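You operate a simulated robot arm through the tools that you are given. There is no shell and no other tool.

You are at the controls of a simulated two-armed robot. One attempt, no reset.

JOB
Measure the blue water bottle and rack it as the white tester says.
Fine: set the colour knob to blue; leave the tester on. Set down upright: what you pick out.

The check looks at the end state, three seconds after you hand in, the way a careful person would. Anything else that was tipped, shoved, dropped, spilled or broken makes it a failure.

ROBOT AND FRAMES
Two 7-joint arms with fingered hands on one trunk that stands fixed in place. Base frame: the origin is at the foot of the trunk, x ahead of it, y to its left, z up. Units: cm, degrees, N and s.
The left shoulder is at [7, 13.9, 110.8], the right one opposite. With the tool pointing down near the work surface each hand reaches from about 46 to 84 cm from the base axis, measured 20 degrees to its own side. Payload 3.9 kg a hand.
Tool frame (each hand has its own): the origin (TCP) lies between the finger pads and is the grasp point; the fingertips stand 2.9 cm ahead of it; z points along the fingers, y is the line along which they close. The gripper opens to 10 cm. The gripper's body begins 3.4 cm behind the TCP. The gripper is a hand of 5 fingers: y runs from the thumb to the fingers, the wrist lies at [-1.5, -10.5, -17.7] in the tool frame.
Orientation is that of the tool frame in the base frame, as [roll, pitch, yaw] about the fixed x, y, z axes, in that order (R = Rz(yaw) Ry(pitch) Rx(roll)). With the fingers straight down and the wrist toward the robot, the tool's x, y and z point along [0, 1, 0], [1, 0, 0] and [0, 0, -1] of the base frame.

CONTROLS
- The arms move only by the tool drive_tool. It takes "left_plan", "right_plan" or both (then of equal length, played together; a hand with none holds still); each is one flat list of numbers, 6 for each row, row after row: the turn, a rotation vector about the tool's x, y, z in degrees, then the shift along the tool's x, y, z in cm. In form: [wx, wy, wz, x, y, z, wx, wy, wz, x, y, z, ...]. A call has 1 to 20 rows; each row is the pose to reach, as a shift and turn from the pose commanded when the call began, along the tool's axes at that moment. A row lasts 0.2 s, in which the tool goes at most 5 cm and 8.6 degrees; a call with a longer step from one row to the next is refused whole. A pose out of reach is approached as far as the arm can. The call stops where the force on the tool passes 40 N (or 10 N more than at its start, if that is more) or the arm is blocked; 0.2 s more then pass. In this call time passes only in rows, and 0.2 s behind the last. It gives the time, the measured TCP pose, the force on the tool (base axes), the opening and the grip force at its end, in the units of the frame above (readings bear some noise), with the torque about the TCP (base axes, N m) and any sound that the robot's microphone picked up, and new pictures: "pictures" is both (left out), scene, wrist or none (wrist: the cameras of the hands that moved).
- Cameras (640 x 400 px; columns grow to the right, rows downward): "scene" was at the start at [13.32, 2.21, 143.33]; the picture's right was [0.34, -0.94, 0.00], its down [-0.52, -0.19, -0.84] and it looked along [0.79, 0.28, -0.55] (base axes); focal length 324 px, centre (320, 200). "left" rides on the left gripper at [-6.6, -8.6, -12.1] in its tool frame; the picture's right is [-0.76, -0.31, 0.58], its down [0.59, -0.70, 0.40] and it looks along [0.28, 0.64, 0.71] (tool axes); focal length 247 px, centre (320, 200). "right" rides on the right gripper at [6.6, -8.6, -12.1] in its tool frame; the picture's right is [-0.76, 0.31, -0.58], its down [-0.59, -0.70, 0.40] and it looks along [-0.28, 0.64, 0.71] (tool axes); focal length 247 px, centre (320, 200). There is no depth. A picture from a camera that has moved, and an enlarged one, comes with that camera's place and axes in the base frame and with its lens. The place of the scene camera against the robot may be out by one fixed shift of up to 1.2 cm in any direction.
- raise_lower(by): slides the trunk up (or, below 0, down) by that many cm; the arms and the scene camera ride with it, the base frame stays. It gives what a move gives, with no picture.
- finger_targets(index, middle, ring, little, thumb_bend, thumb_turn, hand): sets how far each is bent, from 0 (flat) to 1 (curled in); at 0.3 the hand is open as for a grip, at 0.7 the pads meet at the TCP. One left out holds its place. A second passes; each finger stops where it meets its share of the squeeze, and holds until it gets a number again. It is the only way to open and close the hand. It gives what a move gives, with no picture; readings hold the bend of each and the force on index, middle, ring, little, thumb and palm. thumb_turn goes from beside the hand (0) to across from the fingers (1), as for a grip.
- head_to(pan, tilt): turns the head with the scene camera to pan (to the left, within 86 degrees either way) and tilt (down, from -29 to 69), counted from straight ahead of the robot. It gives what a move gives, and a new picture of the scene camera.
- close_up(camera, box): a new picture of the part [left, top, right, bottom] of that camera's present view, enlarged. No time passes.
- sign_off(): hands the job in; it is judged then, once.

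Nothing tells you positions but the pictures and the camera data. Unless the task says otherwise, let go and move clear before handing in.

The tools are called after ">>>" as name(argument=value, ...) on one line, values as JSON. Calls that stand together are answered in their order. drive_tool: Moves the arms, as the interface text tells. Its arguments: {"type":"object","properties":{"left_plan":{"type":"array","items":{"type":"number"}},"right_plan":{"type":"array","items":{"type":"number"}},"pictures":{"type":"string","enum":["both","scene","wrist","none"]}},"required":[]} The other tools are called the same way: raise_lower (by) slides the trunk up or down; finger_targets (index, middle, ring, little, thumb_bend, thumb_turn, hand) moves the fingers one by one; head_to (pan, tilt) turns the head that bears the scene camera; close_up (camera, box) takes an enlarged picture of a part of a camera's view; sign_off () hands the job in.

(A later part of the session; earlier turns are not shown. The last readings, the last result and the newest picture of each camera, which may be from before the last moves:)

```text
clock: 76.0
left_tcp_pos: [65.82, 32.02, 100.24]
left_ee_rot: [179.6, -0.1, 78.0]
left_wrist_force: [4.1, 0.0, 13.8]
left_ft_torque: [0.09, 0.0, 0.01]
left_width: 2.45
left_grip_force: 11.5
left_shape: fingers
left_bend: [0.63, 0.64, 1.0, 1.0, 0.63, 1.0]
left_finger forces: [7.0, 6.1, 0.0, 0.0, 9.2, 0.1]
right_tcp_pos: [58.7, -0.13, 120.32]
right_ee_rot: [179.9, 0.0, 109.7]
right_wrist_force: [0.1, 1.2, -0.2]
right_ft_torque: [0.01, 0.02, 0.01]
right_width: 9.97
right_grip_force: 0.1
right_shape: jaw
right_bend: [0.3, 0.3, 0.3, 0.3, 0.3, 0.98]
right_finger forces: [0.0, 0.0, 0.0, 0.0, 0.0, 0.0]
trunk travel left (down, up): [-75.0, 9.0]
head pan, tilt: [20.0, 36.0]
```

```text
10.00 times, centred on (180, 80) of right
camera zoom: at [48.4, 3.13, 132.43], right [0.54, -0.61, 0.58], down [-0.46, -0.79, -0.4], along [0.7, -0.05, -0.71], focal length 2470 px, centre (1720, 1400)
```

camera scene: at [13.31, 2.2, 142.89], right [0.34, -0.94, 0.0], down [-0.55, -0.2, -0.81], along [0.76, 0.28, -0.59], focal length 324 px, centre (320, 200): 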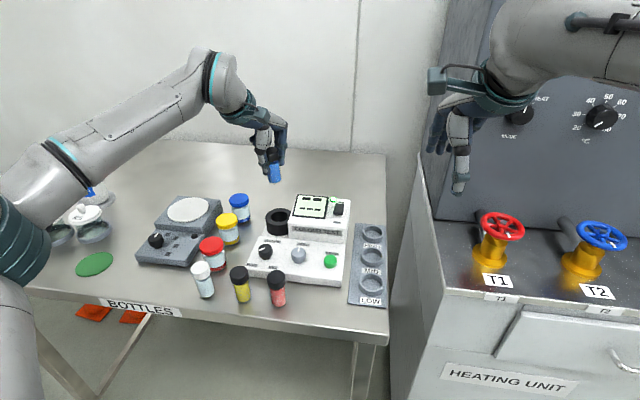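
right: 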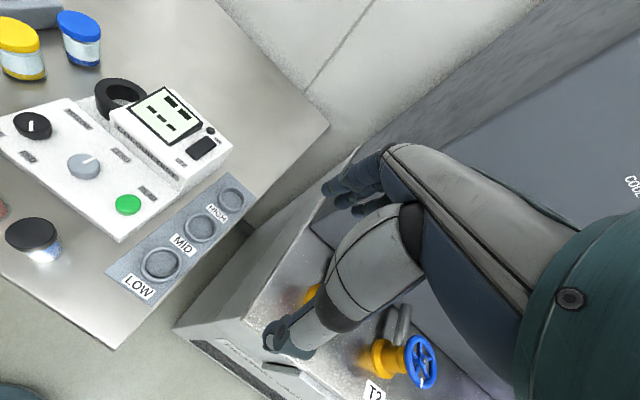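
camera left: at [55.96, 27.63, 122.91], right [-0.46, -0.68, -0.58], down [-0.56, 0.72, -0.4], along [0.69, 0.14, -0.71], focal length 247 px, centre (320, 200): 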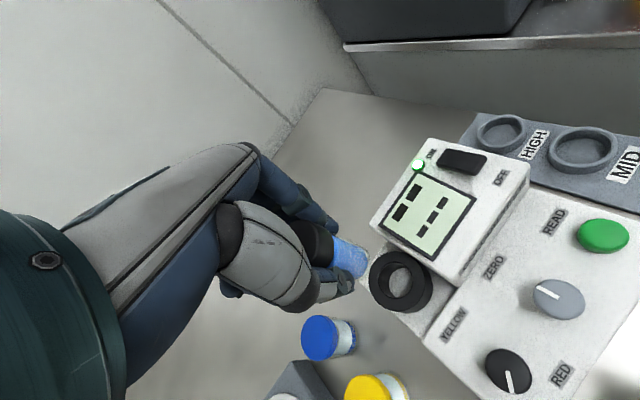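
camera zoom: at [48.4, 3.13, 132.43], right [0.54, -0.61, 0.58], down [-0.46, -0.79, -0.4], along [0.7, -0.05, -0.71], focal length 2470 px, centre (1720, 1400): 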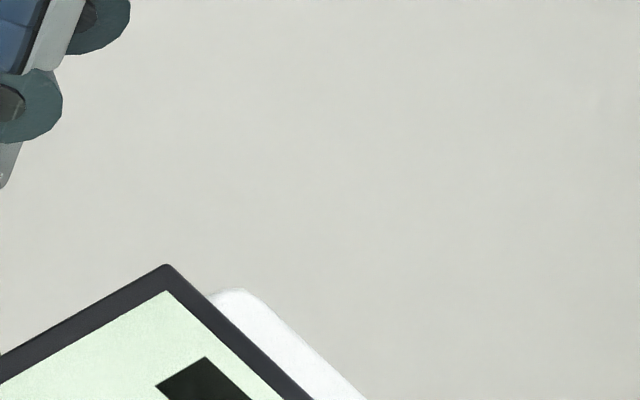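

Looking closely, the glass foot is just at rim level and sits a few millimetres too near the robot side of the hole. I'll lift off, move about 3 mm forward (+x), and try again.

>>> drive_tool(left_plan=[0, 0, 0, 0, 0, -0.7, 0, 0, 0, 0.06, 0.3, -0.7, 0, 0, 0, 0.06, 0.3, -0.4, 0, 0, 0, 0.06, 0.3, -0.1, 0, 0, 0, 0.06, 0.3, 0.1], pictures="none")

>>> close_up(camera="scene", box=[268, 205, 292, 225])

>>> close_up(camera="right", box=[110, 40, 190, 120])

```text
clock: 77.2
left_tcp_pos: [66.3, 32.02, 99.84]
left_ee_rot: [-180.0, 0.0, 77.8]
left_wrist_force: [0.5, 0.8, -1.0]
left_ft_torque: [0.01, -0.02, 0.03]
left_width: 2.47
left_grip_force: 8.5
left_shape: fingers
left_bend: [0.64, 0.64, 1.0, 1.0, 0.62, 1.0]
left_finger forces: [5.2, 4.1, 0.0, 0.0, 8.5, 0.0]
right_tcp_pos: [58.82, 0.12, 120.3]
right_ee_rot: [-179.9, 0.0, 109.7]
right_wrist_force: [-0.2, 0.5, 0.2]
right_ft_torque: [-0.02, 0.0, -0.01]
right_width: 9.97
right_grip_force: 0.0
right_shape: jaw
right_bend: [0.3, 0.3, 0.3, 0.3, 0.3, 0.98]
right_finger forces: [0.1, 0.0, 0.0, 0.1, 0.0, 0.0]
trunk travel left (down, up): [-75.0, 9.0]
head pan, tilt: [20.0, 36.0]
```

```text
16.00 times, centred on (280, 215) of scene
camera zoom: at [13.19, 2.19, 142.9], right [0.34, -0.94, 0.0], down [-0.55, -0.2, -0.81], along [0.76, 0.28, -0.59], focal length 5191 px, centre (960, -40)
```

zoom: 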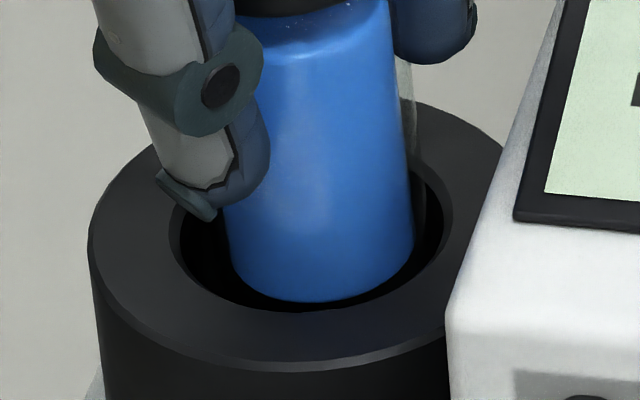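

```text
5.00 times, centred on (150, 80) of right
camera zoom: at [48.55, 3.24, 132.34], right [0.54, -0.61, 0.58], down [-0.46, -0.79, -0.4], along [0.7, -0.05, -0.71], focal length 1235 px, centre (1170, 800)
```

zoom: 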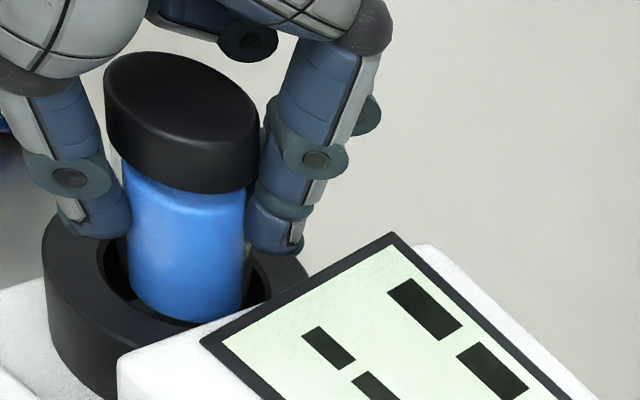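

The foot is now inside the ring with no contact force. I'll keep lowering in small steps, shifting 1 mm left, and watch for the floor or the thumb reaching the ring's top.

>>> drive_tool(left_plan=[0, 0, 0, 0.1, 0, 0.3, 0, 0, 0, 0.1, 0, 0.6, 0, 0, 0, 0.1, 0, 0.9, 0, 0, 0, 0.1, 0, 1.2], pictures="none")

>>> close_up(camera="scene", box=[262, 195, 298, 225])

>>> close_up(camera="right", box=[110, 50, 180, 120])

```text
clock: 78.2
left_tcp_pos: [66.22, 32.14, 98.6]
left_ee_rot: [180.0, 0.0, 77.7]
left_wrist_force: [-0.1, -0.8, -0.7]
left_ft_torque: [0.01, 0.05, 0.0]
left_width: 2.46
left_grip_force: 8.3
left_shape: fingers
left_bend: [0.64, 0.64, 1.0, 1.0, 0.62, 1.0]
left_finger forces: [5.2, 4.1, 0.0, 0.1, 8.6, 0.0]
right_tcp_pos: [58.79, 0.02, 120.15]
right_ee_rot: [180.0, 0.0, 109.7]
right_wrist_force: [0.5, -0.2, -0.4]
right_ft_torque: [0.0, 0.02, 0.02]
right_width: 9.95
right_grip_force: 0.0
right_shape: jaw
right_bend: [0.3, 0.3, 0.3, 0.3, 0.3, 0.98]
right_finger forces: [0.0, 0.0, 0.0, 0.0, 0.0, 0.0]
trunk travel left (down, up): [-75.0, 9.0]
head pan, tilt: [20.0, 36.0]
```

```text
13.33 times, centred on (280, 210) of scene
camera zoom: at [13.19, 2.2, 142.9], right [0.34, -0.94, 0.0], down [-0.55, -0.2, -0.81], along [0.76, 0.28, -0.59], focal length 4326 px, centre (853, 67)
```

zoom: 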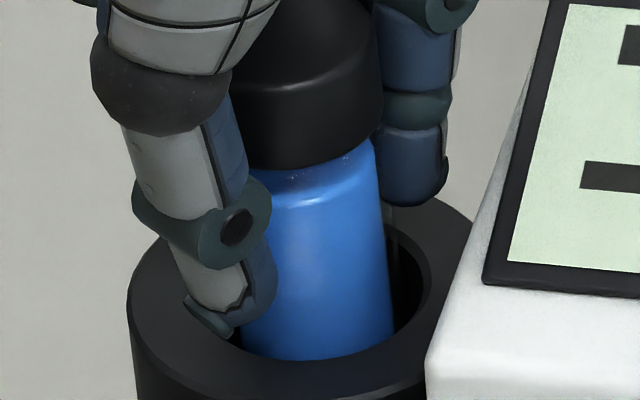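

```text
5.71 times, centred on (145, 85) of right
camera zoom: at [48.56, 3.25, 132.34], right [0.54, -0.61, 0.58], down [-0.46, -0.79, -0.4], along [0.7, -0.05, -0.71], focal length 1411 px, centre (1320, 857)
```

zoom: 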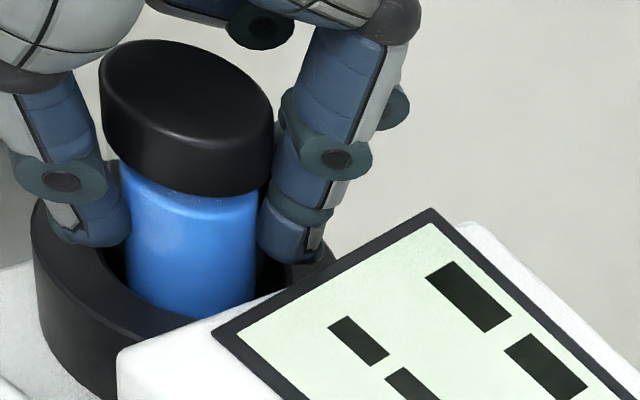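

Still no contact at TCP z 98.6, with the bottle about 1.8 cm into the ring. I'll continue down gently until something touches.

>>> drive_tool(left_plan=[0, 0, 0, 0, 0, 0.2, 0, 0, 0, 0, 0, 0.4, 0, 0, 0, 0, 0, 0.6], pictures="none")

>>> close_up(camera="scene", box=[262, 195, 298, 225])

>>> close_up(camera="right", box=[110, 50, 180, 120])

```text
clock: 79.0
left_tcp_pos: [66.16, 32.16, 98.03]
left_ee_rot: [180.0, 0.1, 77.9]
left_wrist_force: [0.8, 0.8, -0.3]
left_ft_torque: [0.01, -0.01, -0.01]
left_width: 2.47
left_grip_force: 9.3
left_shape: fingers
left_bend: [0.64, 0.64, 1.0, 1.0, 0.62, 1.0]
left_finger forces: [5.2, 4.1, 0.0, 0.0, 8.6, 0.0]
right_tcp_pos: [58.89, -0.03, 120.19]
right_ee_rot: [180.0, 0.0, 109.7]
right_wrist_force: [0.3, -0.3, 0.3]
right_ft_torque: [-0.01, 0.03, -0.02]
right_width: 9.97
right_grip_force: 0.1
right_shape: jaw
right_bend: [0.3, 0.3, 0.3, 0.3, 0.3, 0.98]
right_finger forces: [0.1, 0.1, 0.0, 0.0, 0.0, 0.0]
trunk travel left (down, up): [-75.0, 9.0]
head pan, tilt: [20.0, 36.0]
```

```text
13.33 times, centred on (280, 210) of scene
camera zoom: at [13.19, 2.2, 142.9], right [0.34, -0.94, 0.0], down [-0.55, -0.2, -0.81], along [0.76, 0.28, -0.59], focal length 4326 px, centre (853, 67)
```

zoom: 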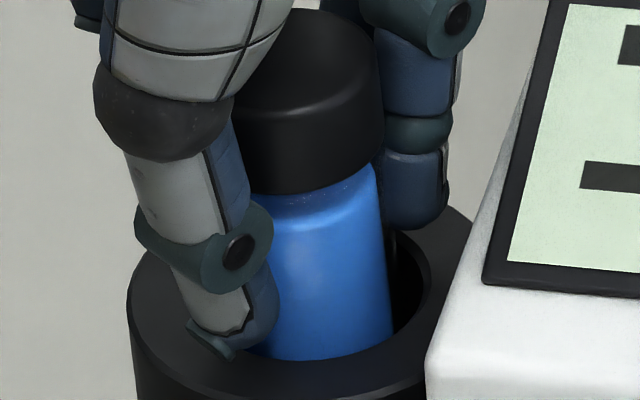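

```text
5.71 times, centred on (145, 85) of right
camera zoom: at [48.55, 3.25, 132.34], right [0.54, -0.61, 0.58], down [-0.46, -0.79, -0.4], along [0.7, -0.05, -0.71], focal length 1411 px, centre (1320, 857)
```

zoom: 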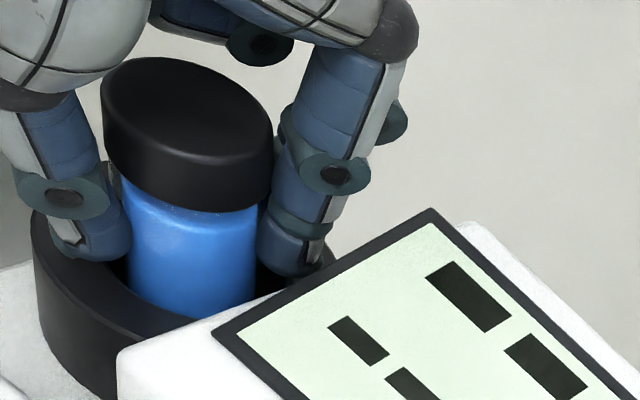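

Still free at z 98.0; the fingertips are getting close to the ring's top. I'll creep down a bit further.

>>> drive_tool(left_plan=[0, 0, 0, 0, 0, 0.15, 0, 0, 0, 0, 0, 0.3, 0, 0, 0, 0, 0, 0.45, 0, 0, 0, 0, 0, 0.6], pictures="none")

>>> close_up(camera="scene", box=[262, 195, 298, 225])

>>> close_up(camera="right", box=[110, 50, 180, 120])

```text
clock: 80.0
left_tcp_pos: [66.05, 32.08, 97.85]
left_ee_rot: [179.7, 0.0, 77.8]
left_wrist_force: [1.0, 0.8, 13.4]
left_ft_torque: [0.1, 0.41, -0.03]
left_width: 2.49
left_grip_force: 16.5
left_shape: fingers
left_bend: [0.64, 0.64, 1.0, 1.0, 0.63, 1.0]
left_finger forces: [5.3, 4.8, 0.0, 0.1, 23.5, 0.1]
right_tcp_pos: [58.66, -0.15, 120.4]
right_ee_rot: [179.9, -0.1, 109.8]
right_wrist_force: [-0.4, 0.9, 0.8]
right_ft_torque: [0.0, 0.0, 0.01]
right_width: 9.98
right_grip_force: 0.1
right_shape: jaw
right_bend: [0.3, 0.3, 0.3, 0.3, 0.3, 0.98]
right_finger forces: [0.1, 0.0, 0.1, 0.1, 0.0, 0.0]
trunk travel left (down, up): [-75.0, 9.0]
head pan, tilt: [20.0, 36.0]
```

```text
13.33 times, centred on (280, 210) of scene
camera zoom: at [12.95, 2.08, 142.95], right [0.34, -0.94, 0.0], down [-0.55, -0.2, -0.81], along [0.76, 0.28, -0.59], focal length 4326 px, centre (853, 67)
```

zoom: 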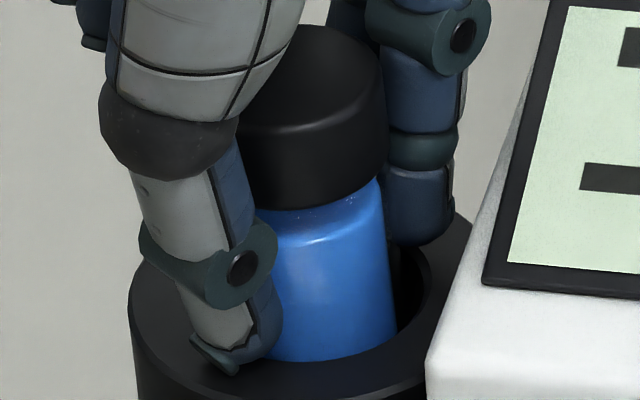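

```text
5.71 times, centred on (145, 85) of right
camera zoom: at [48.33, 3.14, 132.45], right [0.54, -0.61, 0.58], down [-0.46, -0.79, -0.4], along [0.7, -0.05, -0.71], focal length 1411 px, centre (1320, 857)
```

zoom: 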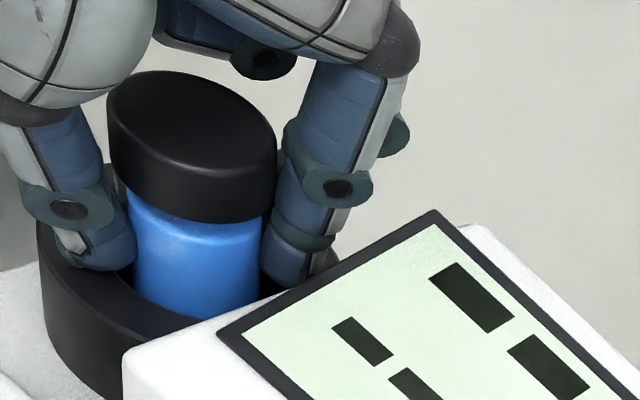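

The thumb tip has reached the ring's top, with the bottle about 2.7 cm down, so its foot should be within a couple of millimetres of the floor. I'll ease up slightly and open the fingers gently.

>>> drive_tool(left_plan=[0, 0, 0, 0, 0, -0.3, 0, 0, 0, 0, 0, -0.3], pictures="none")

>>> finger_targets(hand="left", index=0.58, middle=0.58, thumb_bend=0.58)

>>> close_up(camera="scene", box=[262, 195, 298, 225])

>>> close_up(camera="right", box=[110, 50, 180, 120])

```text
clock: 80.5
left_tcp_pos: [66.13, 32.03, 97.79]
left_ee_rot: [-180.0, 0.0, 77.8]
left_wrist_force: [0.7, -0.2, 8.8]
left_ft_torque: [0.05, 0.29, -0.02]
left_width: 2.44
left_grip_force: 14.7
left_shape: fingers
left_bend: [0.64, 0.64, 1.0, 1.0, 0.63, 1.0]
left_finger forces: [5.8, 4.8, 0.0, 0.0, 19.6, 0.0]
right_tcp_pos: [58.76, 0.01, 120.33]
right_ee_rot: [179.9, 0.0, 109.7]
right_wrist_force: [0.0, -0.2, -0.5]
right_ft_torque: [-0.01, 0.01, 0.0]
right_width: 9.96
right_grip_force: 0.1
right_shape: jaw
right_bend: [0.3, 0.3, 0.3, 0.3, 0.3, 0.98]
right_finger forces: [0.0, 0.0, 0.0, 0.0, 0.0, 0.0]
trunk travel left (down, up): [-75.0, 9.0]
head pan, tilt: [20.0, 36.0]
```

```text
clock: 81.5
left_tcp_pos: [66.05, 32.09, 97.77]
left_ee_rot: [179.9, 0.0, 77.8]
left_wrist_force: [0.1, 1.0, 6.7]
left_ft_torque: [0.07, 0.24, -0.04]
left_width: 3.27
left_grip_force: 3.8
left_shape: fingers
left_bend: [0.57, 0.57, 1.0, 1.0, 0.56, 1.0]
left_finger forces: [0.0, 0.3, 0.0, 0.1, 7.3, 0.1]
right_tcp_pos: [58.8, -0.02, 120.41]
right_ee_rot: [179.9, 0.0, 109.6]
right_wrist_force: [-0.6, 0.2, -0.1]
right_ft_torque: [0.0, 0.01, 0.02]
right_width: 9.98
right_grip_force: 0.0
right_shape: jaw
right_bend: [0.3, 0.3, 0.3, 0.3, 0.3, 0.98]
right_finger forces: [0.0, 0.0, 0.0, 0.0, 0.0, 0.0]
trunk travel left (down, up): [-75.0, 9.0]
head pan, tilt: [20.0, 36.0]
```

```text
13.33 times, centred on (280, 210) of scene
camera zoom: at [13.03, 2.13, 142.92], right [0.34, -0.94, 0.0], down [-0.55, -0.2, -0.81], along [0.76, 0.28, -0.59], focal length 4326 px, centre (853, 67)
```

zoom: 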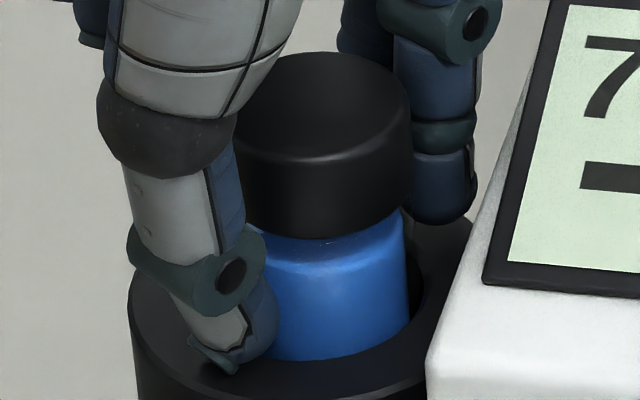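

```text
5.71 times, centred on (145, 85) of right
camera zoom: at [48.4, 3.19, 132.4], right [0.54, -0.61, 0.58], down [-0.46, -0.79, -0.4], along [0.7, -0.05, -0.71], focal length 1411 px, centre (1320, 857)
```

zoom: 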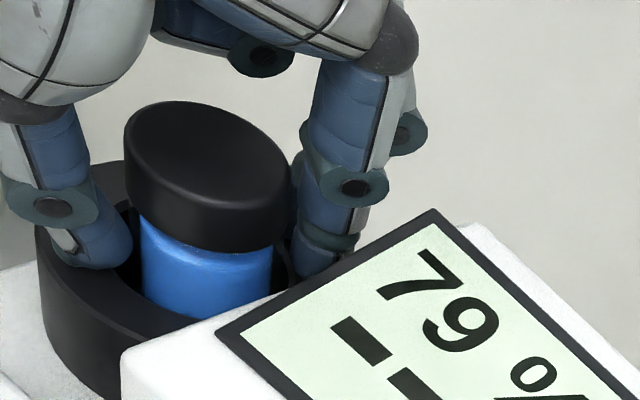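

The bottle is seated and the display now shows "79 %" with dashes below. I'll open fully, lift straight up clear of the cap, and read the display.

>>> finger_targets(hand="left", index=0.47, middle=0.47, thumb_bend=0.5)

>>> drive_tool(left_plan=[0, 0, 0, 0, 0, -0.5, 0, 0, 0, 0, 0, -1.5, 0, 0, 0, 0, 0, -3, 0, 0, 0, 0, 0, -5, 0, 0, 0, 0, 0, -8, 0, 0, 0, 0, 0, -12], pictures="scene")

>>> close_up(camera="scene", box=[255, 185, 355, 255])

>>> close_up(camera="right", box=[90, 50, 250, 190])

```text
clock: 82.5
left_tcp_pos: [66.16, 32.06, 97.83]
left_ee_rot: [179.9, -0.1, 77.9]
left_wrist_force: [3.3, 0.7, 8.4]
left_ft_torque: [0.03, 0.15, 0.01]
left_width: 4.77
left_grip_force: 4.4
left_shape: fingers
left_bend: [0.47, 0.47, 1.0, 1.0, 0.53, 1.0]
left_finger forces: [0.1, 0.1, 0.0, 0.1, 8.4, 0.1]
right_tcp_pos: [58.93, -0.11, 120.37]
right_ee_rot: [179.9, 0.0, 109.7]
right_wrist_force: [0.1, 0.6, -0.3]
right_ft_torque: [-0.02, -0.03, -0.02]
right_width: 9.97
right_grip_force: 0.1
right_shape: jaw
right_bend: [0.3, 0.3, 0.3, 0.3, 0.3, 0.98]
right_finger forces: [0.0, 0.0, 0.1, 0.1, 0.0, 0.0]
trunk travel left (down, up): [-75.0, 9.0]
head pan, tilt: [20.0, 36.0]
```

```text
clock: 84.0
left_tcp_pos: [66.23, 32.32, 109.82]
left_ee_rot: [-179.9, 0.1, 77.8]
left_wrist_force: [-0.2, -0.4, -0.6]
left_ft_torque: [0.03, 0.02, -0.01]
left_width: 5.3
left_grip_force: 0.0
left_shape: fingers
left_bend: [0.47, 0.47, 1.0, 1.0, 0.5, 1.0]
left_finger forces: [0.0, 0.0, 0.1, 0.1, 0.0, 0.0]
right_tcp_pos: [58.98, -0.04, 120.26]
right_ee_rot: [180.0, -0.1, 109.6]
right_wrist_force: [0.2, -0.3, -0.1]
right_ft_torque: [0.03, 0.02, 0.0]
right_width: 9.99
right_grip_force: 0.2
right_shape: jaw
right_bend: [0.3, 0.3, 0.3, 0.3, 0.3, 0.98]
right_finger forces: [0.1, 0.1, 0.0, 0.1, 0.0, 0.1]
trunk travel left (down, up): [-75.0, 9.0]
head pan, tilt: [20.0, 36.0]
camera scene: at [13.11, 2.09, 142.91], right [0.34, -0.94, 0.0], down [-0.55, -0.2, -0.81], along [0.76, 0.28, -0.59], focal length 324 px, centre (320, 200)
```

scene: 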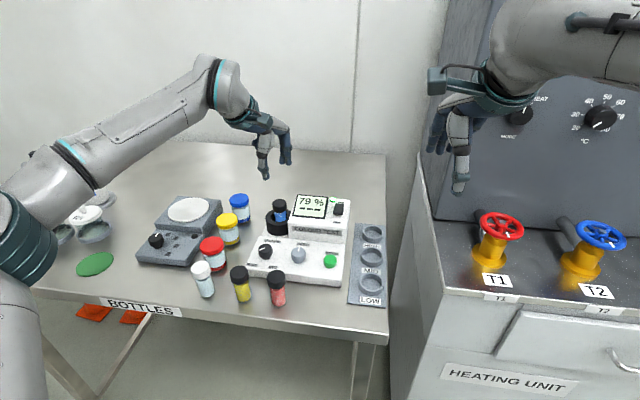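

```text
5.71 times, centred on (305, 220) of scene
camera zoom: at [13.11, 2.09, 142.91], right [0.34, -0.94, 0.0], down [-0.55, -0.2, -0.81], along [0.76, 0.28, -0.59], focal length 1854 px, centre (406, 86)
```

zoom: 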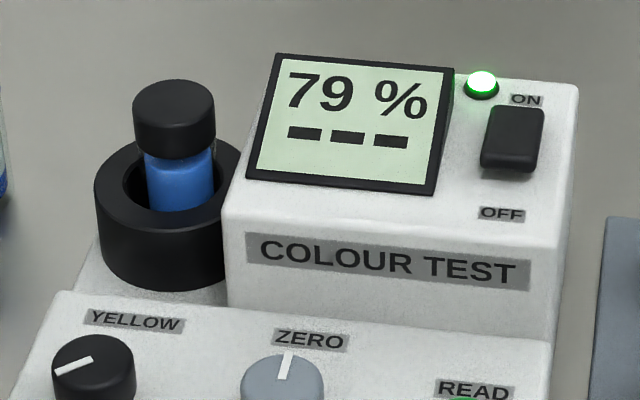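

```text
2.86 times, centred on (170, 120) of right
camera zoom: at [48.48, 3.15, 132.37], right [0.54, -0.61, 0.58], down [-0.46, -0.79, -0.4], along [0.7, -0.05, -0.71], focal length 706 px, centre (749, 429)
```

zoom: 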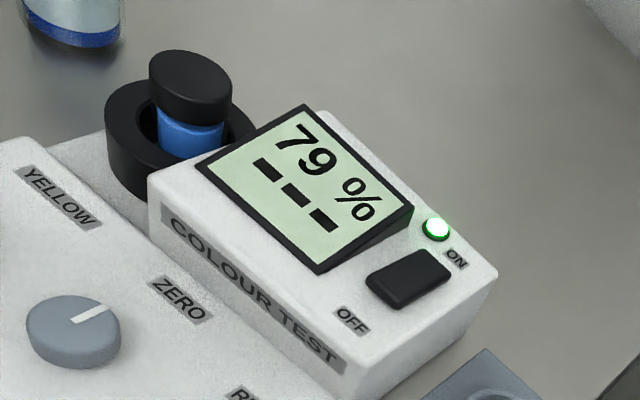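

The bottle sits in the well and the tester shows 79 % with the verdict line still dashed. I'll shape the thumb for pressing again and move over the green READ button.

>>> finger_targets(hand="left", index=1.0, middle=1.0, ring=1.0, little=1.0, thumb_bend=0.7)

>>> drive_tool(left_plan=[0, 0, 4.5, -4.29, -1.02, 0, 0, 0, 9, -8.58, -2.04, 0, 0, 0, 13.5, -12.87, -3.05, 0, 0, 0, 17.8, -17.15, -4.07, 0, 0, 0, 17.8, -17.15, -4.07, 3, 0, 0, 17.8, -17.15, -4.07, 6], pictures="scene")

>>> close_up(camera="left", box=[280, 180, 440, 340])

>>> close_up(camera="scene", box=[280, 190, 370, 290])

>>> close_up(camera="right", box=[70, 100, 230, 260])

```text
clock: 85.0
left_tcp_pos: [66.33, 32.22, 109.75]
left_ee_rot: [180.0, 0.0, 77.8]
left_wrist_force: [0.2, -0.7, 0.3]
left_ft_torque: [0.02, -0.01, -0.02]
left_width: 3.31
left_grip_force: 0.1
left_shape: fingers
left_bend: [1.0, 1.0, 1.0, 1.0, 0.7, 1.0]
left_finger forces: [0.0, 0.0, 0.0, 0.1, 0.0, 0.0]
right_tcp_pos: [58.91, -0.08, 120.14]
right_ee_rot: [-180.0, 0.0, 109.7]
right_wrist_force: [0.2, 0.2, -0.6]
right_ft_torque: [0.0, 0.01, -0.02]
right_width: 9.98
right_grip_force: 0.1
right_shape: jaw
right_bend: [0.3, 0.3, 0.3, 0.3, 0.3, 0.98]
right_finger forces: [0.1, 0.0, 0.1, 0.0, 0.0, 0.0]
trunk travel left (down, up): [-75.0, 9.0]
head pan, tilt: [20.0, 36.0]
```

```text
clock: 86.3
left_tcp_pos: [58.75, 16.3, 103.84]
left_ee_rot: [-180.0, -0.1, 59.9]
left_wrist_force: [-0.4, 0.0, 0.0]
left_ft_torque: [0.04, -0.02, 0.01]
left_width: 3.32
left_grip_force: 0.0
left_shape: fingers
left_bend: [1.0, 1.0, 1.0, 1.0, 0.7, 1.0]
left_finger forces: [0.1, 0.1, 0.0, 0.0, 0.1, 0.0]
right_tcp_pos: [58.91, 0.05, 120.19]
right_ee_rot: [179.9, 0.0, 109.7]
right_wrist_force: [0.1, -0.3, 0.1]
right_ft_torque: [0.01, 0.01, -0.04]
right_width: 9.98
right_grip_force: 0.1
right_shape: jaw
right_bend: [0.3, 0.3, 0.3, 0.3, 0.3, 0.98]
right_finger forces: [0.0, 0.1, 0.1, 0.1, 0.1, 0.0]
trunk travel left (down, up): [-75.0, 9.0]
head pan, tilt: [20.0, 36.0]
camera scene: at [13.21, 2.21, 142.91], right [0.34, -0.94, 0.0], down [-0.55, -0.2, -0.81], along [0.76, 0.28, -0.59], focal length 324 px, centre (320, 200)
```

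scene: 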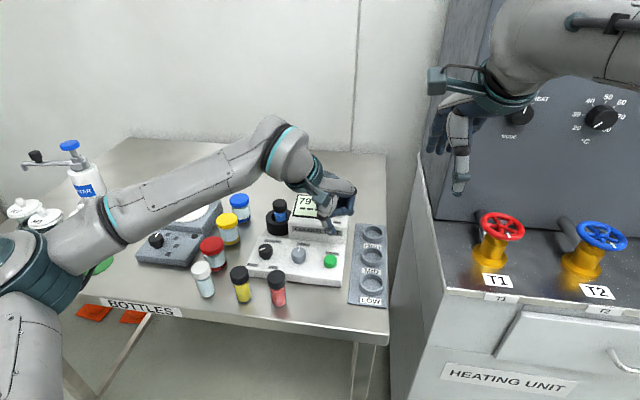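

```text
2.50 times, centred on (360, 260) of left
camera zoom: at [48.07, 14.91, 115.78], right [-0.64, -0.5, -0.58], down [-0.31, 0.86, -0.4], along [0.7, -0.08, -0.71], focal length 617 px, centre (220, 50)
```

zoom: 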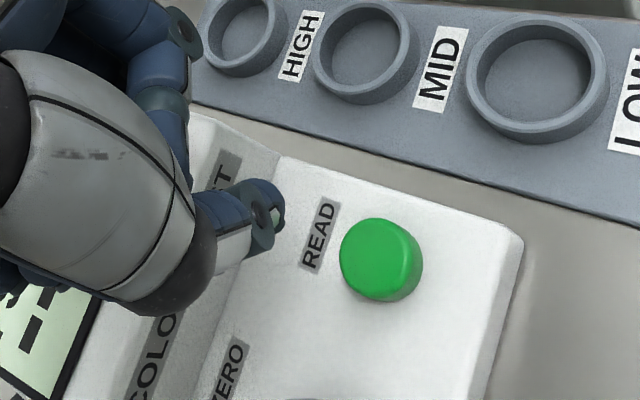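

```text
4.00 times, centred on (325, 240) of scene
camera zoom: at [13.21, 2.21, 142.91], right [0.34, -0.94, 0.0], down [-0.55, -0.2, -0.81], along [0.76, 0.28, -0.59], focal length 1298 px, centre (300, 40)
```

zoom: 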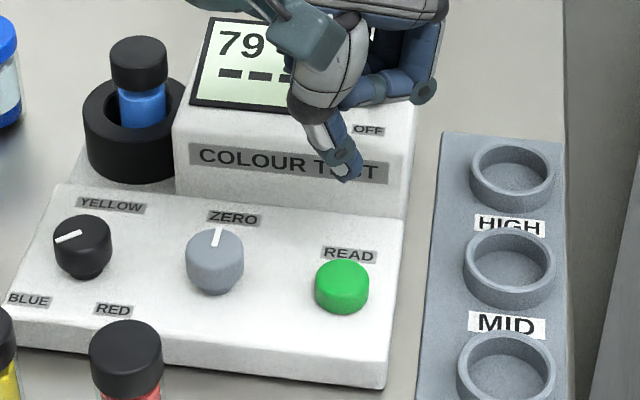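

```text
2.50 times, centred on (150, 180) of right
camera zoom: at [48.58, 3.27, 132.33], right [0.54, -0.61, 0.58], down [-0.46, -0.79, -0.4], along [0.7, -0.05, -0.71], focal length 617 px, centre (745, 250)
```

zoom: 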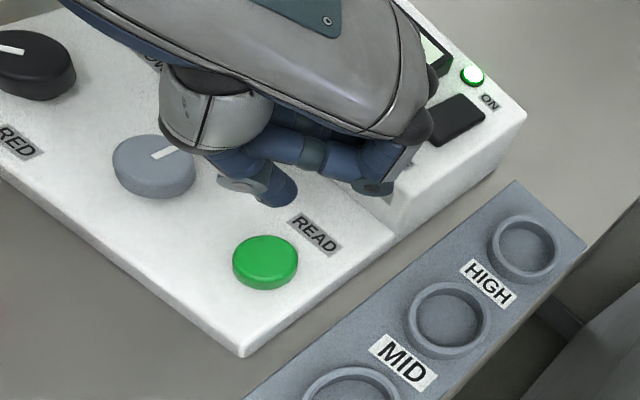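

The thumb tip is right over READ, but at this yaw the curled knuckles would come down on the display housing. I'll swing the hand about the thumb tip to yaw ~5, so the knuckles hang over the free space to the right.

>>> drive_tool(left_plan=[0, 0, 8, -0.18, -0.05, 0, 0, 0, 16, -0.35, -0.1, 0, 0, 0, 24, -0.53, -0.15, 0, 0, 0, 32, -0.7, -0.2, 0, 0, 0, 40, -0.88, -0.25, 0, 0, 0, 48, -1.06, -0.3, 0, 0, 0, 55, -1.23, -0.35, 0, 0, 0, 55, -1.23, -0.35, 1.5], pictures="scene")

>>> close_up(camera="left", box=[260, 160, 440, 340])

>>> close_up(camera="scene", box=[280, 190, 370, 290])

>>> close_up(camera="right", box=[70, 100, 230, 260])

```text
clock: 88.2
left_tcp_pos: [57.68, 15.42, 102.09]
left_ee_rot: [180.0, 0.0, 4.9]
left_wrist_force: [0.1, 1.2, 1.3]
left_ft_torque: [0.01, 0.02, -0.01]
left_width: 3.3
left_grip_force: 0.1
left_shape: fingers
left_bend: [1.0, 1.0, 1.0, 1.0, 0.7, 1.0]
left_finger forces: [0.1, 0.1, 0.1, 0.0, 0.0, 0.0]
right_tcp_pos: [58.89, -0.01, 120.3]
right_ee_rot: [179.9, 0.0, 109.6]
right_wrist_force: [-0.5, 0.7, -0.4]
right_ft_torque: [0.0, -0.01, -0.02]
right_width: 10.0
right_grip_force: 0.2
right_shape: jaw
right_bend: [0.3, 0.3, 0.3, 0.3, 0.3, 0.98]
right_finger forces: [0.0, 0.0, 0.1, 0.1, 0.1, 0.1]
trunk travel left (down, up): [-75.0, 9.0]
head pan, tilt: [20.0, 36.0]
camera scene: at [13.18, 2.23, 142.9], right [0.34, -0.94, 0.0], down [-0.55, -0.2, -0.81], along [0.76, 0.28, -0.59], focal length 324 px, centre (320, 200)
```

scene: 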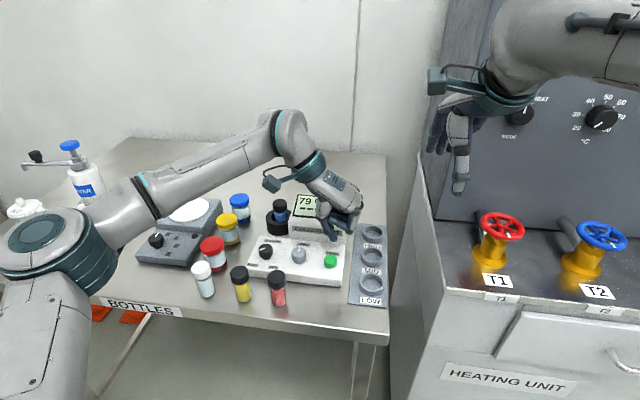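

```text
2.22 times, centred on (350, 250) of left
camera zoom: at [50.51, 23.33, 114.21], right [-0.78, 0.24, -0.58], down [0.53, 0.75, -0.4], along [0.34, -0.62, -0.71], focal length 549 px, centre (253, 89)
```

zoom: 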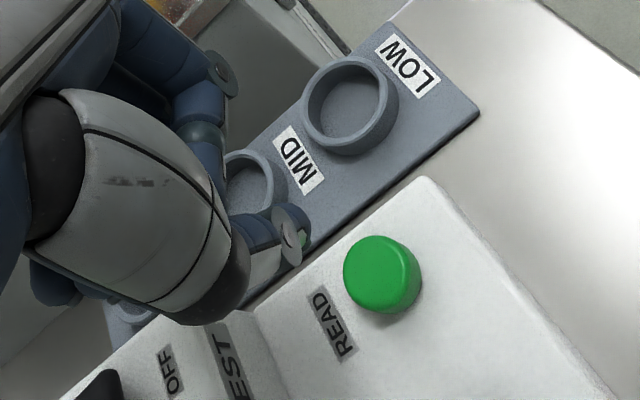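

```text
4.00 times, centred on (325, 240) of scene
camera zoom: at [13.18, 2.23, 142.9], right [0.34, -0.94, 0.0], down [-0.55, -0.2, -0.81], along [0.76, 0.28, -0.59], focal length 1298 px, centre (300, 40)
```

zoom: 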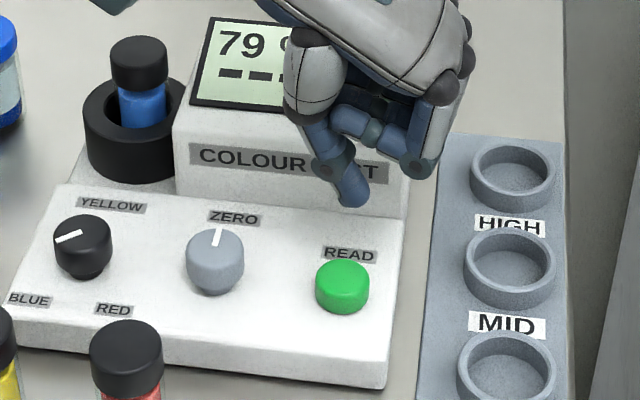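

```text
2.50 times, centred on (150, 180) of right
camera zoom: at [48.55, 3.28, 132.34], right [0.54, -0.61, 0.58], down [-0.46, -0.79, -0.4], along [0.7, -0.05, -0.71], focal length 617 px, centre (745, 250)
```

zoom: 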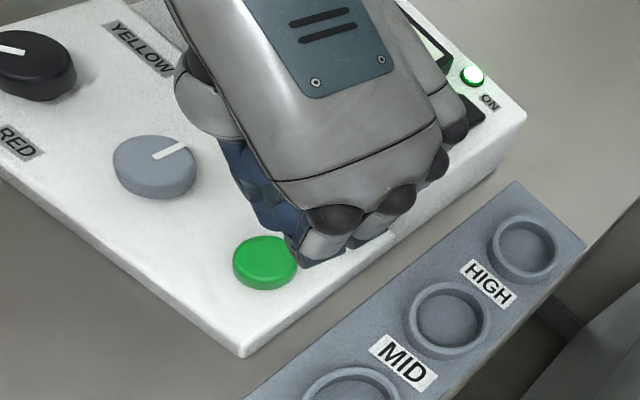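

The knuckles now hang to the right of the tester. I'll turn a little more for margin, then lower until the thumb is just above READ.

>>> drive_tool(left_plan=[0, 0, 8, -0.16, -0.08, 0, 0, 0, 15, -0.32, -0.16, 0, 0, 0, 15, -0.32, -0.16, 1.5, 0, 0, 15, -0.32, -0.16, 3.0, 0, 0, 15, -0.32, -0.16, 4.0], pictures="none")

>>> close_up(camera="left", box=[260, 160, 440, 340])

>>> close_up(camera="scene", box=[280, 190, 370, 290])

>>> close_up(camera="right", box=[70, 100, 230, 260])

```text
clock: 89.3
left_tcp_pos: [57.5, 15.49, 98.23]
left_ee_rot: [-179.9, 0.0, -10.1]
left_wrist_force: [-0.4, 0.4, 0.2]
left_ft_torque: [0.03, 0.03, -0.05]
left_width: 3.33
left_grip_force: 0.1
left_shape: fingers
left_bend: [1.0, 1.0, 1.0, 1.0, 0.7, 1.0]
left_finger forces: [0.0, 0.1, 0.0, 0.1, 0.1, 0.0]
right_tcp_pos: [58.92, -0.0, 120.18]
right_ee_rot: [-180.0, -0.1, 109.7]
right_wrist_force: [-0.1, 0.2, -1.1]
right_ft_torque: [0.01, -0.02, 0.0]
right_width: 9.98
right_grip_force: 0.1
right_shape: jaw
right_bend: [0.3, 0.3, 0.3, 0.3, 0.3, 0.98]
right_finger forces: [0.0, 0.0, 0.0, 0.1, 0.0, 0.1]
trunk travel left (down, up): [-75.0, 9.0]
head pan, tilt: [20.0, 36.0]
```

```text
2.22 times, centred on (350, 250) of left
camera zoom: at [52.45, 25.08, 110.21], right [-0.69, 0.43, -0.58], down [0.7, 0.59, -0.4], along [0.17, -0.68, -0.71], focal length 549 px, centre (253, 89)
```

zoom: 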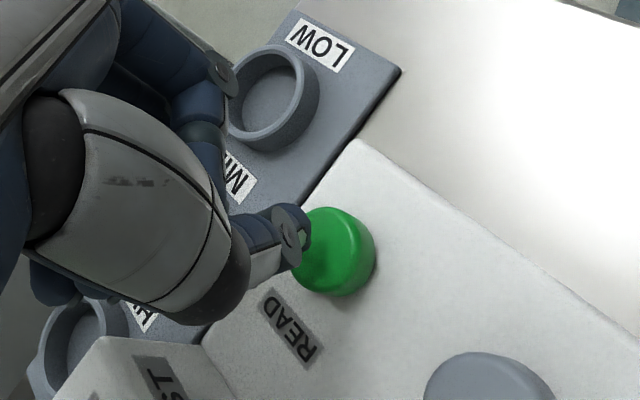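

```text
4.00 times, centred on (325, 240) of scene
camera zoom: at [13.18, 2.19, 142.9], right [0.34, -0.94, 0.0], down [-0.55, -0.2, -0.81], along [0.76, 0.28, -0.59], focal length 1298 px, centre (300, 40)
```

zoom: 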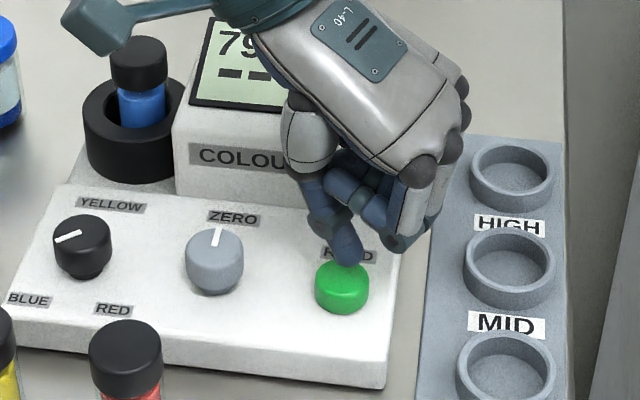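

```text
2.50 times, centred on (150, 180) of right
camera zoom: at [48.54, 3.25, 132.34], right [0.54, -0.61, 0.58], down [-0.46, -0.79, -0.4], along [0.7, -0.05, -0.71], focal length 617 px, centre (745, 250)
```

zoom: 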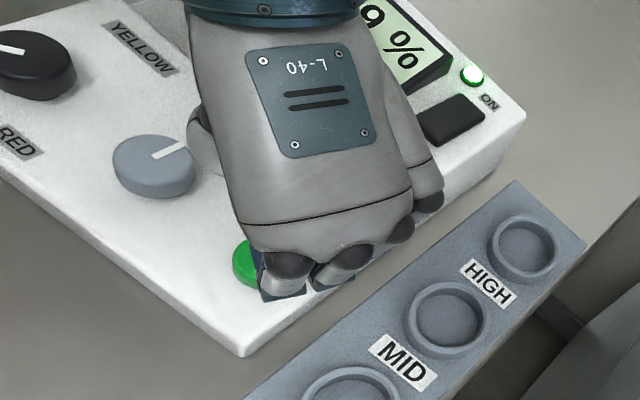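

The thumb tip is just above the middle of READ. I'll press down in small steps.

>>> drive_tool(left_plan=[0, 0, 0, 0, 0, 0.3, 0, 0, 0, 0, 0, 0.6, 0, 0, 0, 0, 0, 0.9, 0, 0, 0, 0, 0, 1.2, 0, 0, 0, 0, 0, 1.5], pictures="none")

>>> close_up(camera="scene", box=[280, 190, 370, 290])

>>> close_up(camera="right", box=[120, 70, 230, 170])

```text
clock: 90.5
left_tcp_pos: [57.33, 15.53, 96.68]
left_ee_rot: [-180.0, 0.0, -10.0]
left_wrist_force: [0.5, 0.8, 1.9]
left_ft_torque: [0.05, 0.0, -0.01]
left_width: 3.3
left_grip_force: 1.4
left_shape: fingers
left_bend: [1.0, 1.0, 1.0, 1.0, 0.7, 1.0]
left_finger forces: [0.0, 0.1, 0.1, 0.0, 2.5, 0.0]
right_tcp_pos: [58.79, -0.01, 120.36]
right_ee_rot: [180.0, 0.0, 109.8]
right_wrist_force: [-0.5, 0.1, 0.6]
right_ft_torque: [0.01, -0.02, 0.03]
right_width: 9.97
right_grip_force: 0.0
right_shape: jaw
right_bend: [0.3, 0.3, 0.3, 0.3, 0.3, 0.98]
right_finger forces: [0.0, 0.0, 0.0, 0.0, 0.1, 0.0]
trunk travel left (down, up): [-75.0, 9.0]
head pan, tilt: [20.0, 36.0]
heard: click
```

```text
4.00 times, centred on (325, 240) of scene
camera zoom: at [13.14, 2.19, 142.91], right [0.34, -0.94, 0.0], down [-0.55, -0.2, -0.81], along [0.76, 0.28, -0.59], focal length 1298 px, centre (300, 40)
```

zoom: 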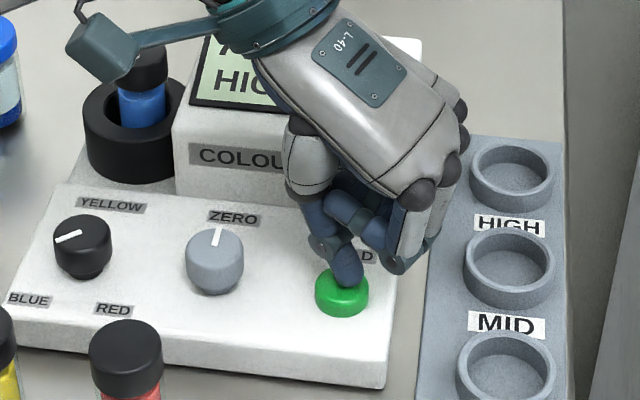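

```text
4.00 times, centred on (175, 120) of right
camera zoom: at [48.51, 3.24, 132.36], right [0.54, -0.61, 0.58], down [-0.46, -0.79, -0.4], along [0.7, -0.05, -0.71], focal length 988 px, centre (900, 520)
```

zoom: 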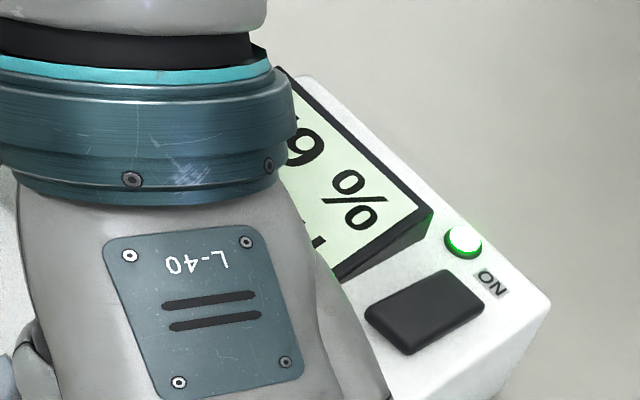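

A click, and the lower line now begins "HIG…". I'll lift the hand clear and read the whole display.

>>> drive_tool(left_plan=[0, 0, 0, 0, 0, -1, 0, 0, 0, 0, 0, -4, 0, 0, 0, 0, 0, -8, 0, 0, 0, 0, 0, -12, 0, 0, 0, 0, -1.5, -13], pictures="scene")

>>> close_up(camera="scene", box=[255, 185, 355, 255])

>>> close_up(camera="right", box=[90, 50, 250, 190])

```text
clock: 91.8
left_tcp_pos: [57.71, 17.13, 109.81]
left_ee_rot: [179.9, 0.1, -10.0]
left_wrist_force: [0.3, -1.1, 0.0]
left_ft_torque: [0.0, 0.05, -0.01]
left_width: 3.3
left_grip_force: 0.0
left_shape: fingers
left_bend: [1.0, 1.0, 1.0, 1.0, 0.7, 1.0]
left_finger forces: [0.0, 0.1, 0.0, 0.1, 0.0, 0.1]
right_tcp_pos: [58.91, -0.01, 120.21]
right_ee_rot: [180.0, 0.0, 109.7]
right_wrist_force: [0.8, 0.0, 0.0]
right_ft_torque: [0.0, -0.01, 0.01]
right_width: 10.0
right_grip_force: 0.1
right_shape: jaw
right_bend: [0.3, 0.3, 0.3, 0.3, 0.3, 0.98]
right_finger forces: [0.0, 0.0, 0.1, 0.0, 0.0, 0.1]
trunk travel left (down, up): [-75.0, 9.0]
head pan, tilt: [20.0, 36.0]
camera scene: at [13.18, 2.26, 142.9], right [0.34, -0.94, 0.0], down [-0.55, -0.2, -0.81], along [0.76, 0.28, -0.59], focal length 324 px, centre (320, 200)
```

scene: 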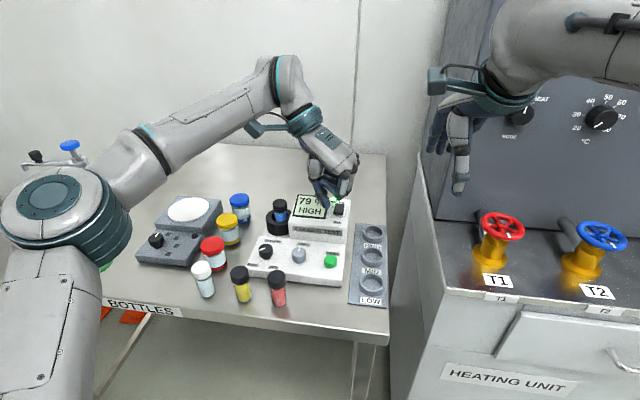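

```text
5.71 times, centred on (305, 220) of scene
camera zoom: at [13.18, 2.26, 142.9], right [0.34, -0.94, 0.0], down [-0.55, -0.2, -0.81], along [0.76, 0.28, -0.59], focal length 1854 px, centre (406, 86)
```

zoom: 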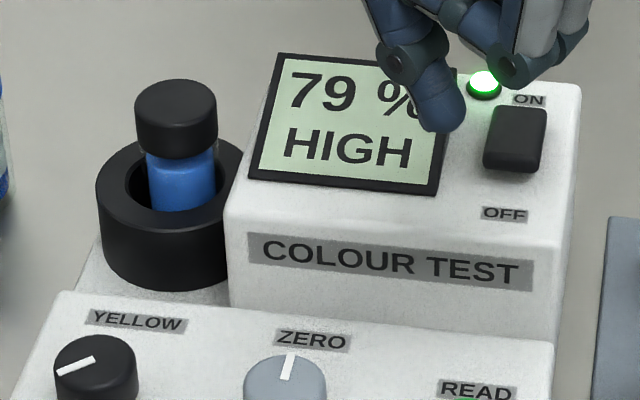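

```text
2.86 times, centred on (170, 120) of right
camera zoom: at [48.55, 3.31, 132.34], right [0.54, -0.61, 0.58], down [-0.46, -0.79, -0.4], along [0.7, -0.05, -0.71], focal length 706 px, centre (749, 429)
```

zoom: 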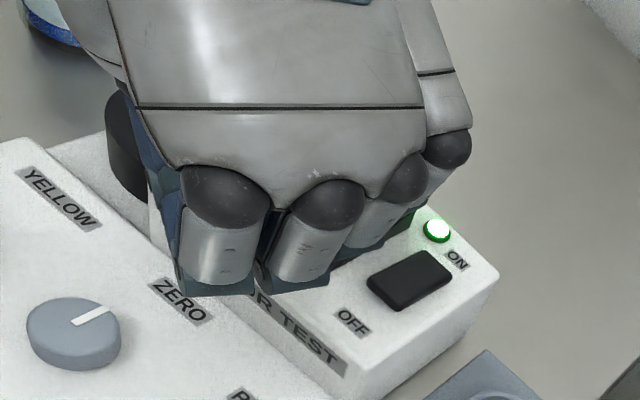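

The tester reads 79 % — HIGH, so the bottle belongs in the rack's HIGH ring. I'll open the tripod again and go back above the well to pick the bottle out.

>>> finger_targets(hand="left", index=0.46, middle=0.46, ring=1.0, little=1.0, thumb_bend=0.46)

>>> drive_tool(left_plan=[0, 0, -8, 0.52, -1.47, 0, 0, 0, -16, 1.03, -2.93, 0, 0, 0, -24, 1.55, -4.4, 0, 0, 0, -32, 2.07, -5.87, 0, 0, 0, -40, 2.58, -7.34, 0, 0, 0, -48, 3.1, -8.8, 0, 0, 0, -56, 3.61, -10.27, 0, 0, 0, -64, 4.13, -11.74, 0, 0, 0, -72, 4.65, -13.2, 0, 0, 0, -80, 5.16, -14.67, 0, 0, 0, -88, 5.68, -16.14, 0], pictures="scene")

>>> close_up(camera="left", box=[260, 180, 440, 340])

>>> close_up(camera="right", box=[90, 30, 190, 130])

>>> close_up(camera="scene", box=[255, 180, 310, 240])

```text
clock: 92.8
left_tcp_pos: [57.68, 17.03, 109.73]
left_ee_rot: [180.0, 0.0, -10.0]
left_wrist_force: [-0.4, -0.6, -0.8]
left_ft_torque: [0.03, 0.01, 0.0]
left_width: 5.91
left_grip_force: 0.1
left_shape: fingers
left_bend: [0.46, 0.46, 1.0, 1.0, 0.46, 1.0]
left_finger forces: [0.1, 0.0, 0.0, 0.0, 0.0, 0.1]
right_tcp_pos: [58.85, 0.13, 120.29]
right_ee_rot: [179.9, 0.0, 109.7]
right_wrist_force: [-0.6, 1.0, 0.3]
right_ft_torque: [-0.01, -0.03, 0.03]
right_width: 10.0
right_grip_force: 0.1
right_shape: jaw
right_bend: [0.3, 0.3, 0.3, 0.3, 0.3, 0.98]
right_finger forces: [0.0, 0.0, 0.0, 0.0, 0.0, 0.0]
trunk travel left (down, up): [-75.0, 9.0]
head pan, tilt: [20.0, 36.0]
```

```text
clock: 95.2
left_tcp_pos: [66.06, 31.75, 109.67]
left_ee_rot: [-180.0, -0.1, 78.2]
left_wrist_force: [-0.2, 0.6, -0.6]
left_ft_torque: [0.03, -0.02, 0.03]
left_width: 5.94
left_grip_force: 0.0
left_shape: fingers
left_bend: [0.46, 0.46, 1.0, 1.0, 0.46, 1.0]
left_finger forces: [0.0, 0.0, 0.0, 0.0, 0.1, 0.0]
right_tcp_pos: [58.88, 0.02, 120.33]
right_ee_rot: [-179.9, 0.0, 109.8]
right_wrist_force: [0.6, 0.4, 0.8]
right_ft_torque: [0.03, -0.04, 0.0]
right_width: 9.99
right_grip_force: 0.1
right_shape: jaw
right_bend: [0.3, 0.3, 0.3, 0.3, 0.3, 0.98]
right_finger forces: [0.0, 0.0, 0.0, 0.1, 0.0, 0.1]
trunk travel left (down, up): [-75.0, 9.0]
head pan, tilt: [20.0, 36.0]
camera scene: at [13.18, 2.18, 142.9], right [0.34, -0.94, 0.0], down [-0.55, -0.2, -0.81], along [0.76, 0.28, -0.59], focal length 324 px, centre (320, 200)
```

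scene: 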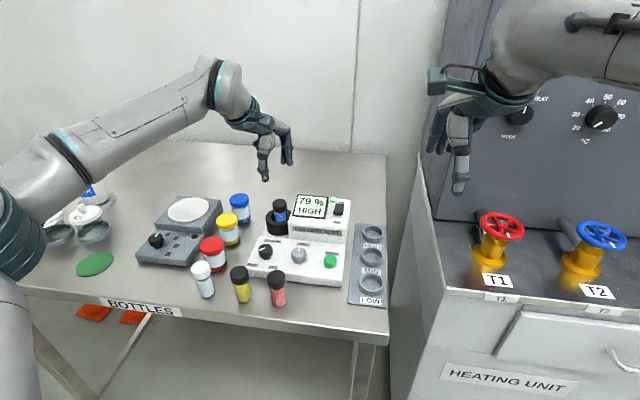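

```text
2.50 times, centred on (350, 260) of left
camera zoom: at [56.37, 27.24, 121.76], right [-0.46, -0.68, -0.58], down [-0.57, 0.72, -0.4], along [0.69, 0.15, -0.71], focal length 617 px, centre (245, 50)
```

zoom: 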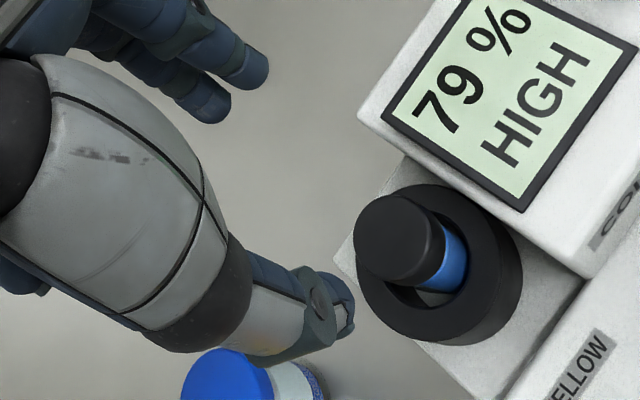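

```text
4.00 times, centred on (140, 80) of right
camera zoom: at [48.55, 3.23, 132.34], right [0.54, -0.61, 0.58], down [-0.46, -0.79, -0.4], along [0.7, -0.05, -0.71], focal length 988 px, centre (1040, 680)
```

zoom: 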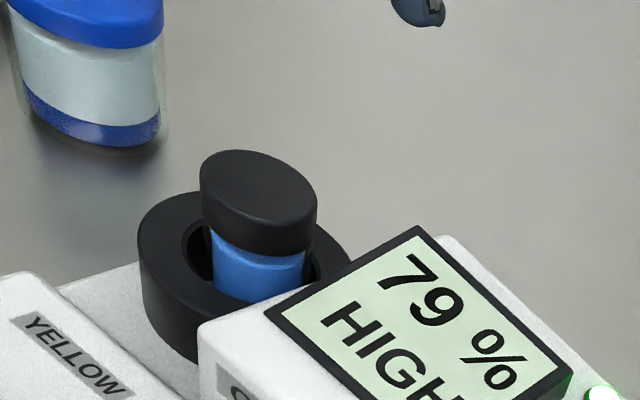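

```text
6.67 times, centred on (282, 210) of scene
camera zoom: at [13.18, 2.18, 142.9], right [0.34, -0.94, 0.0], down [-0.55, -0.2, -0.81], along [0.76, 0.28, -0.59], focal length 2163 px, centre (570, 133)
```

zoom: 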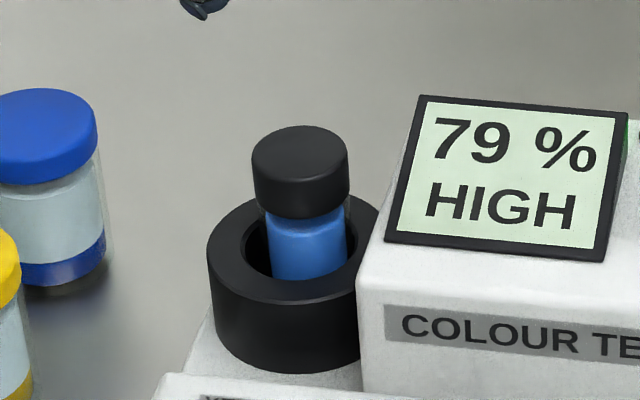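

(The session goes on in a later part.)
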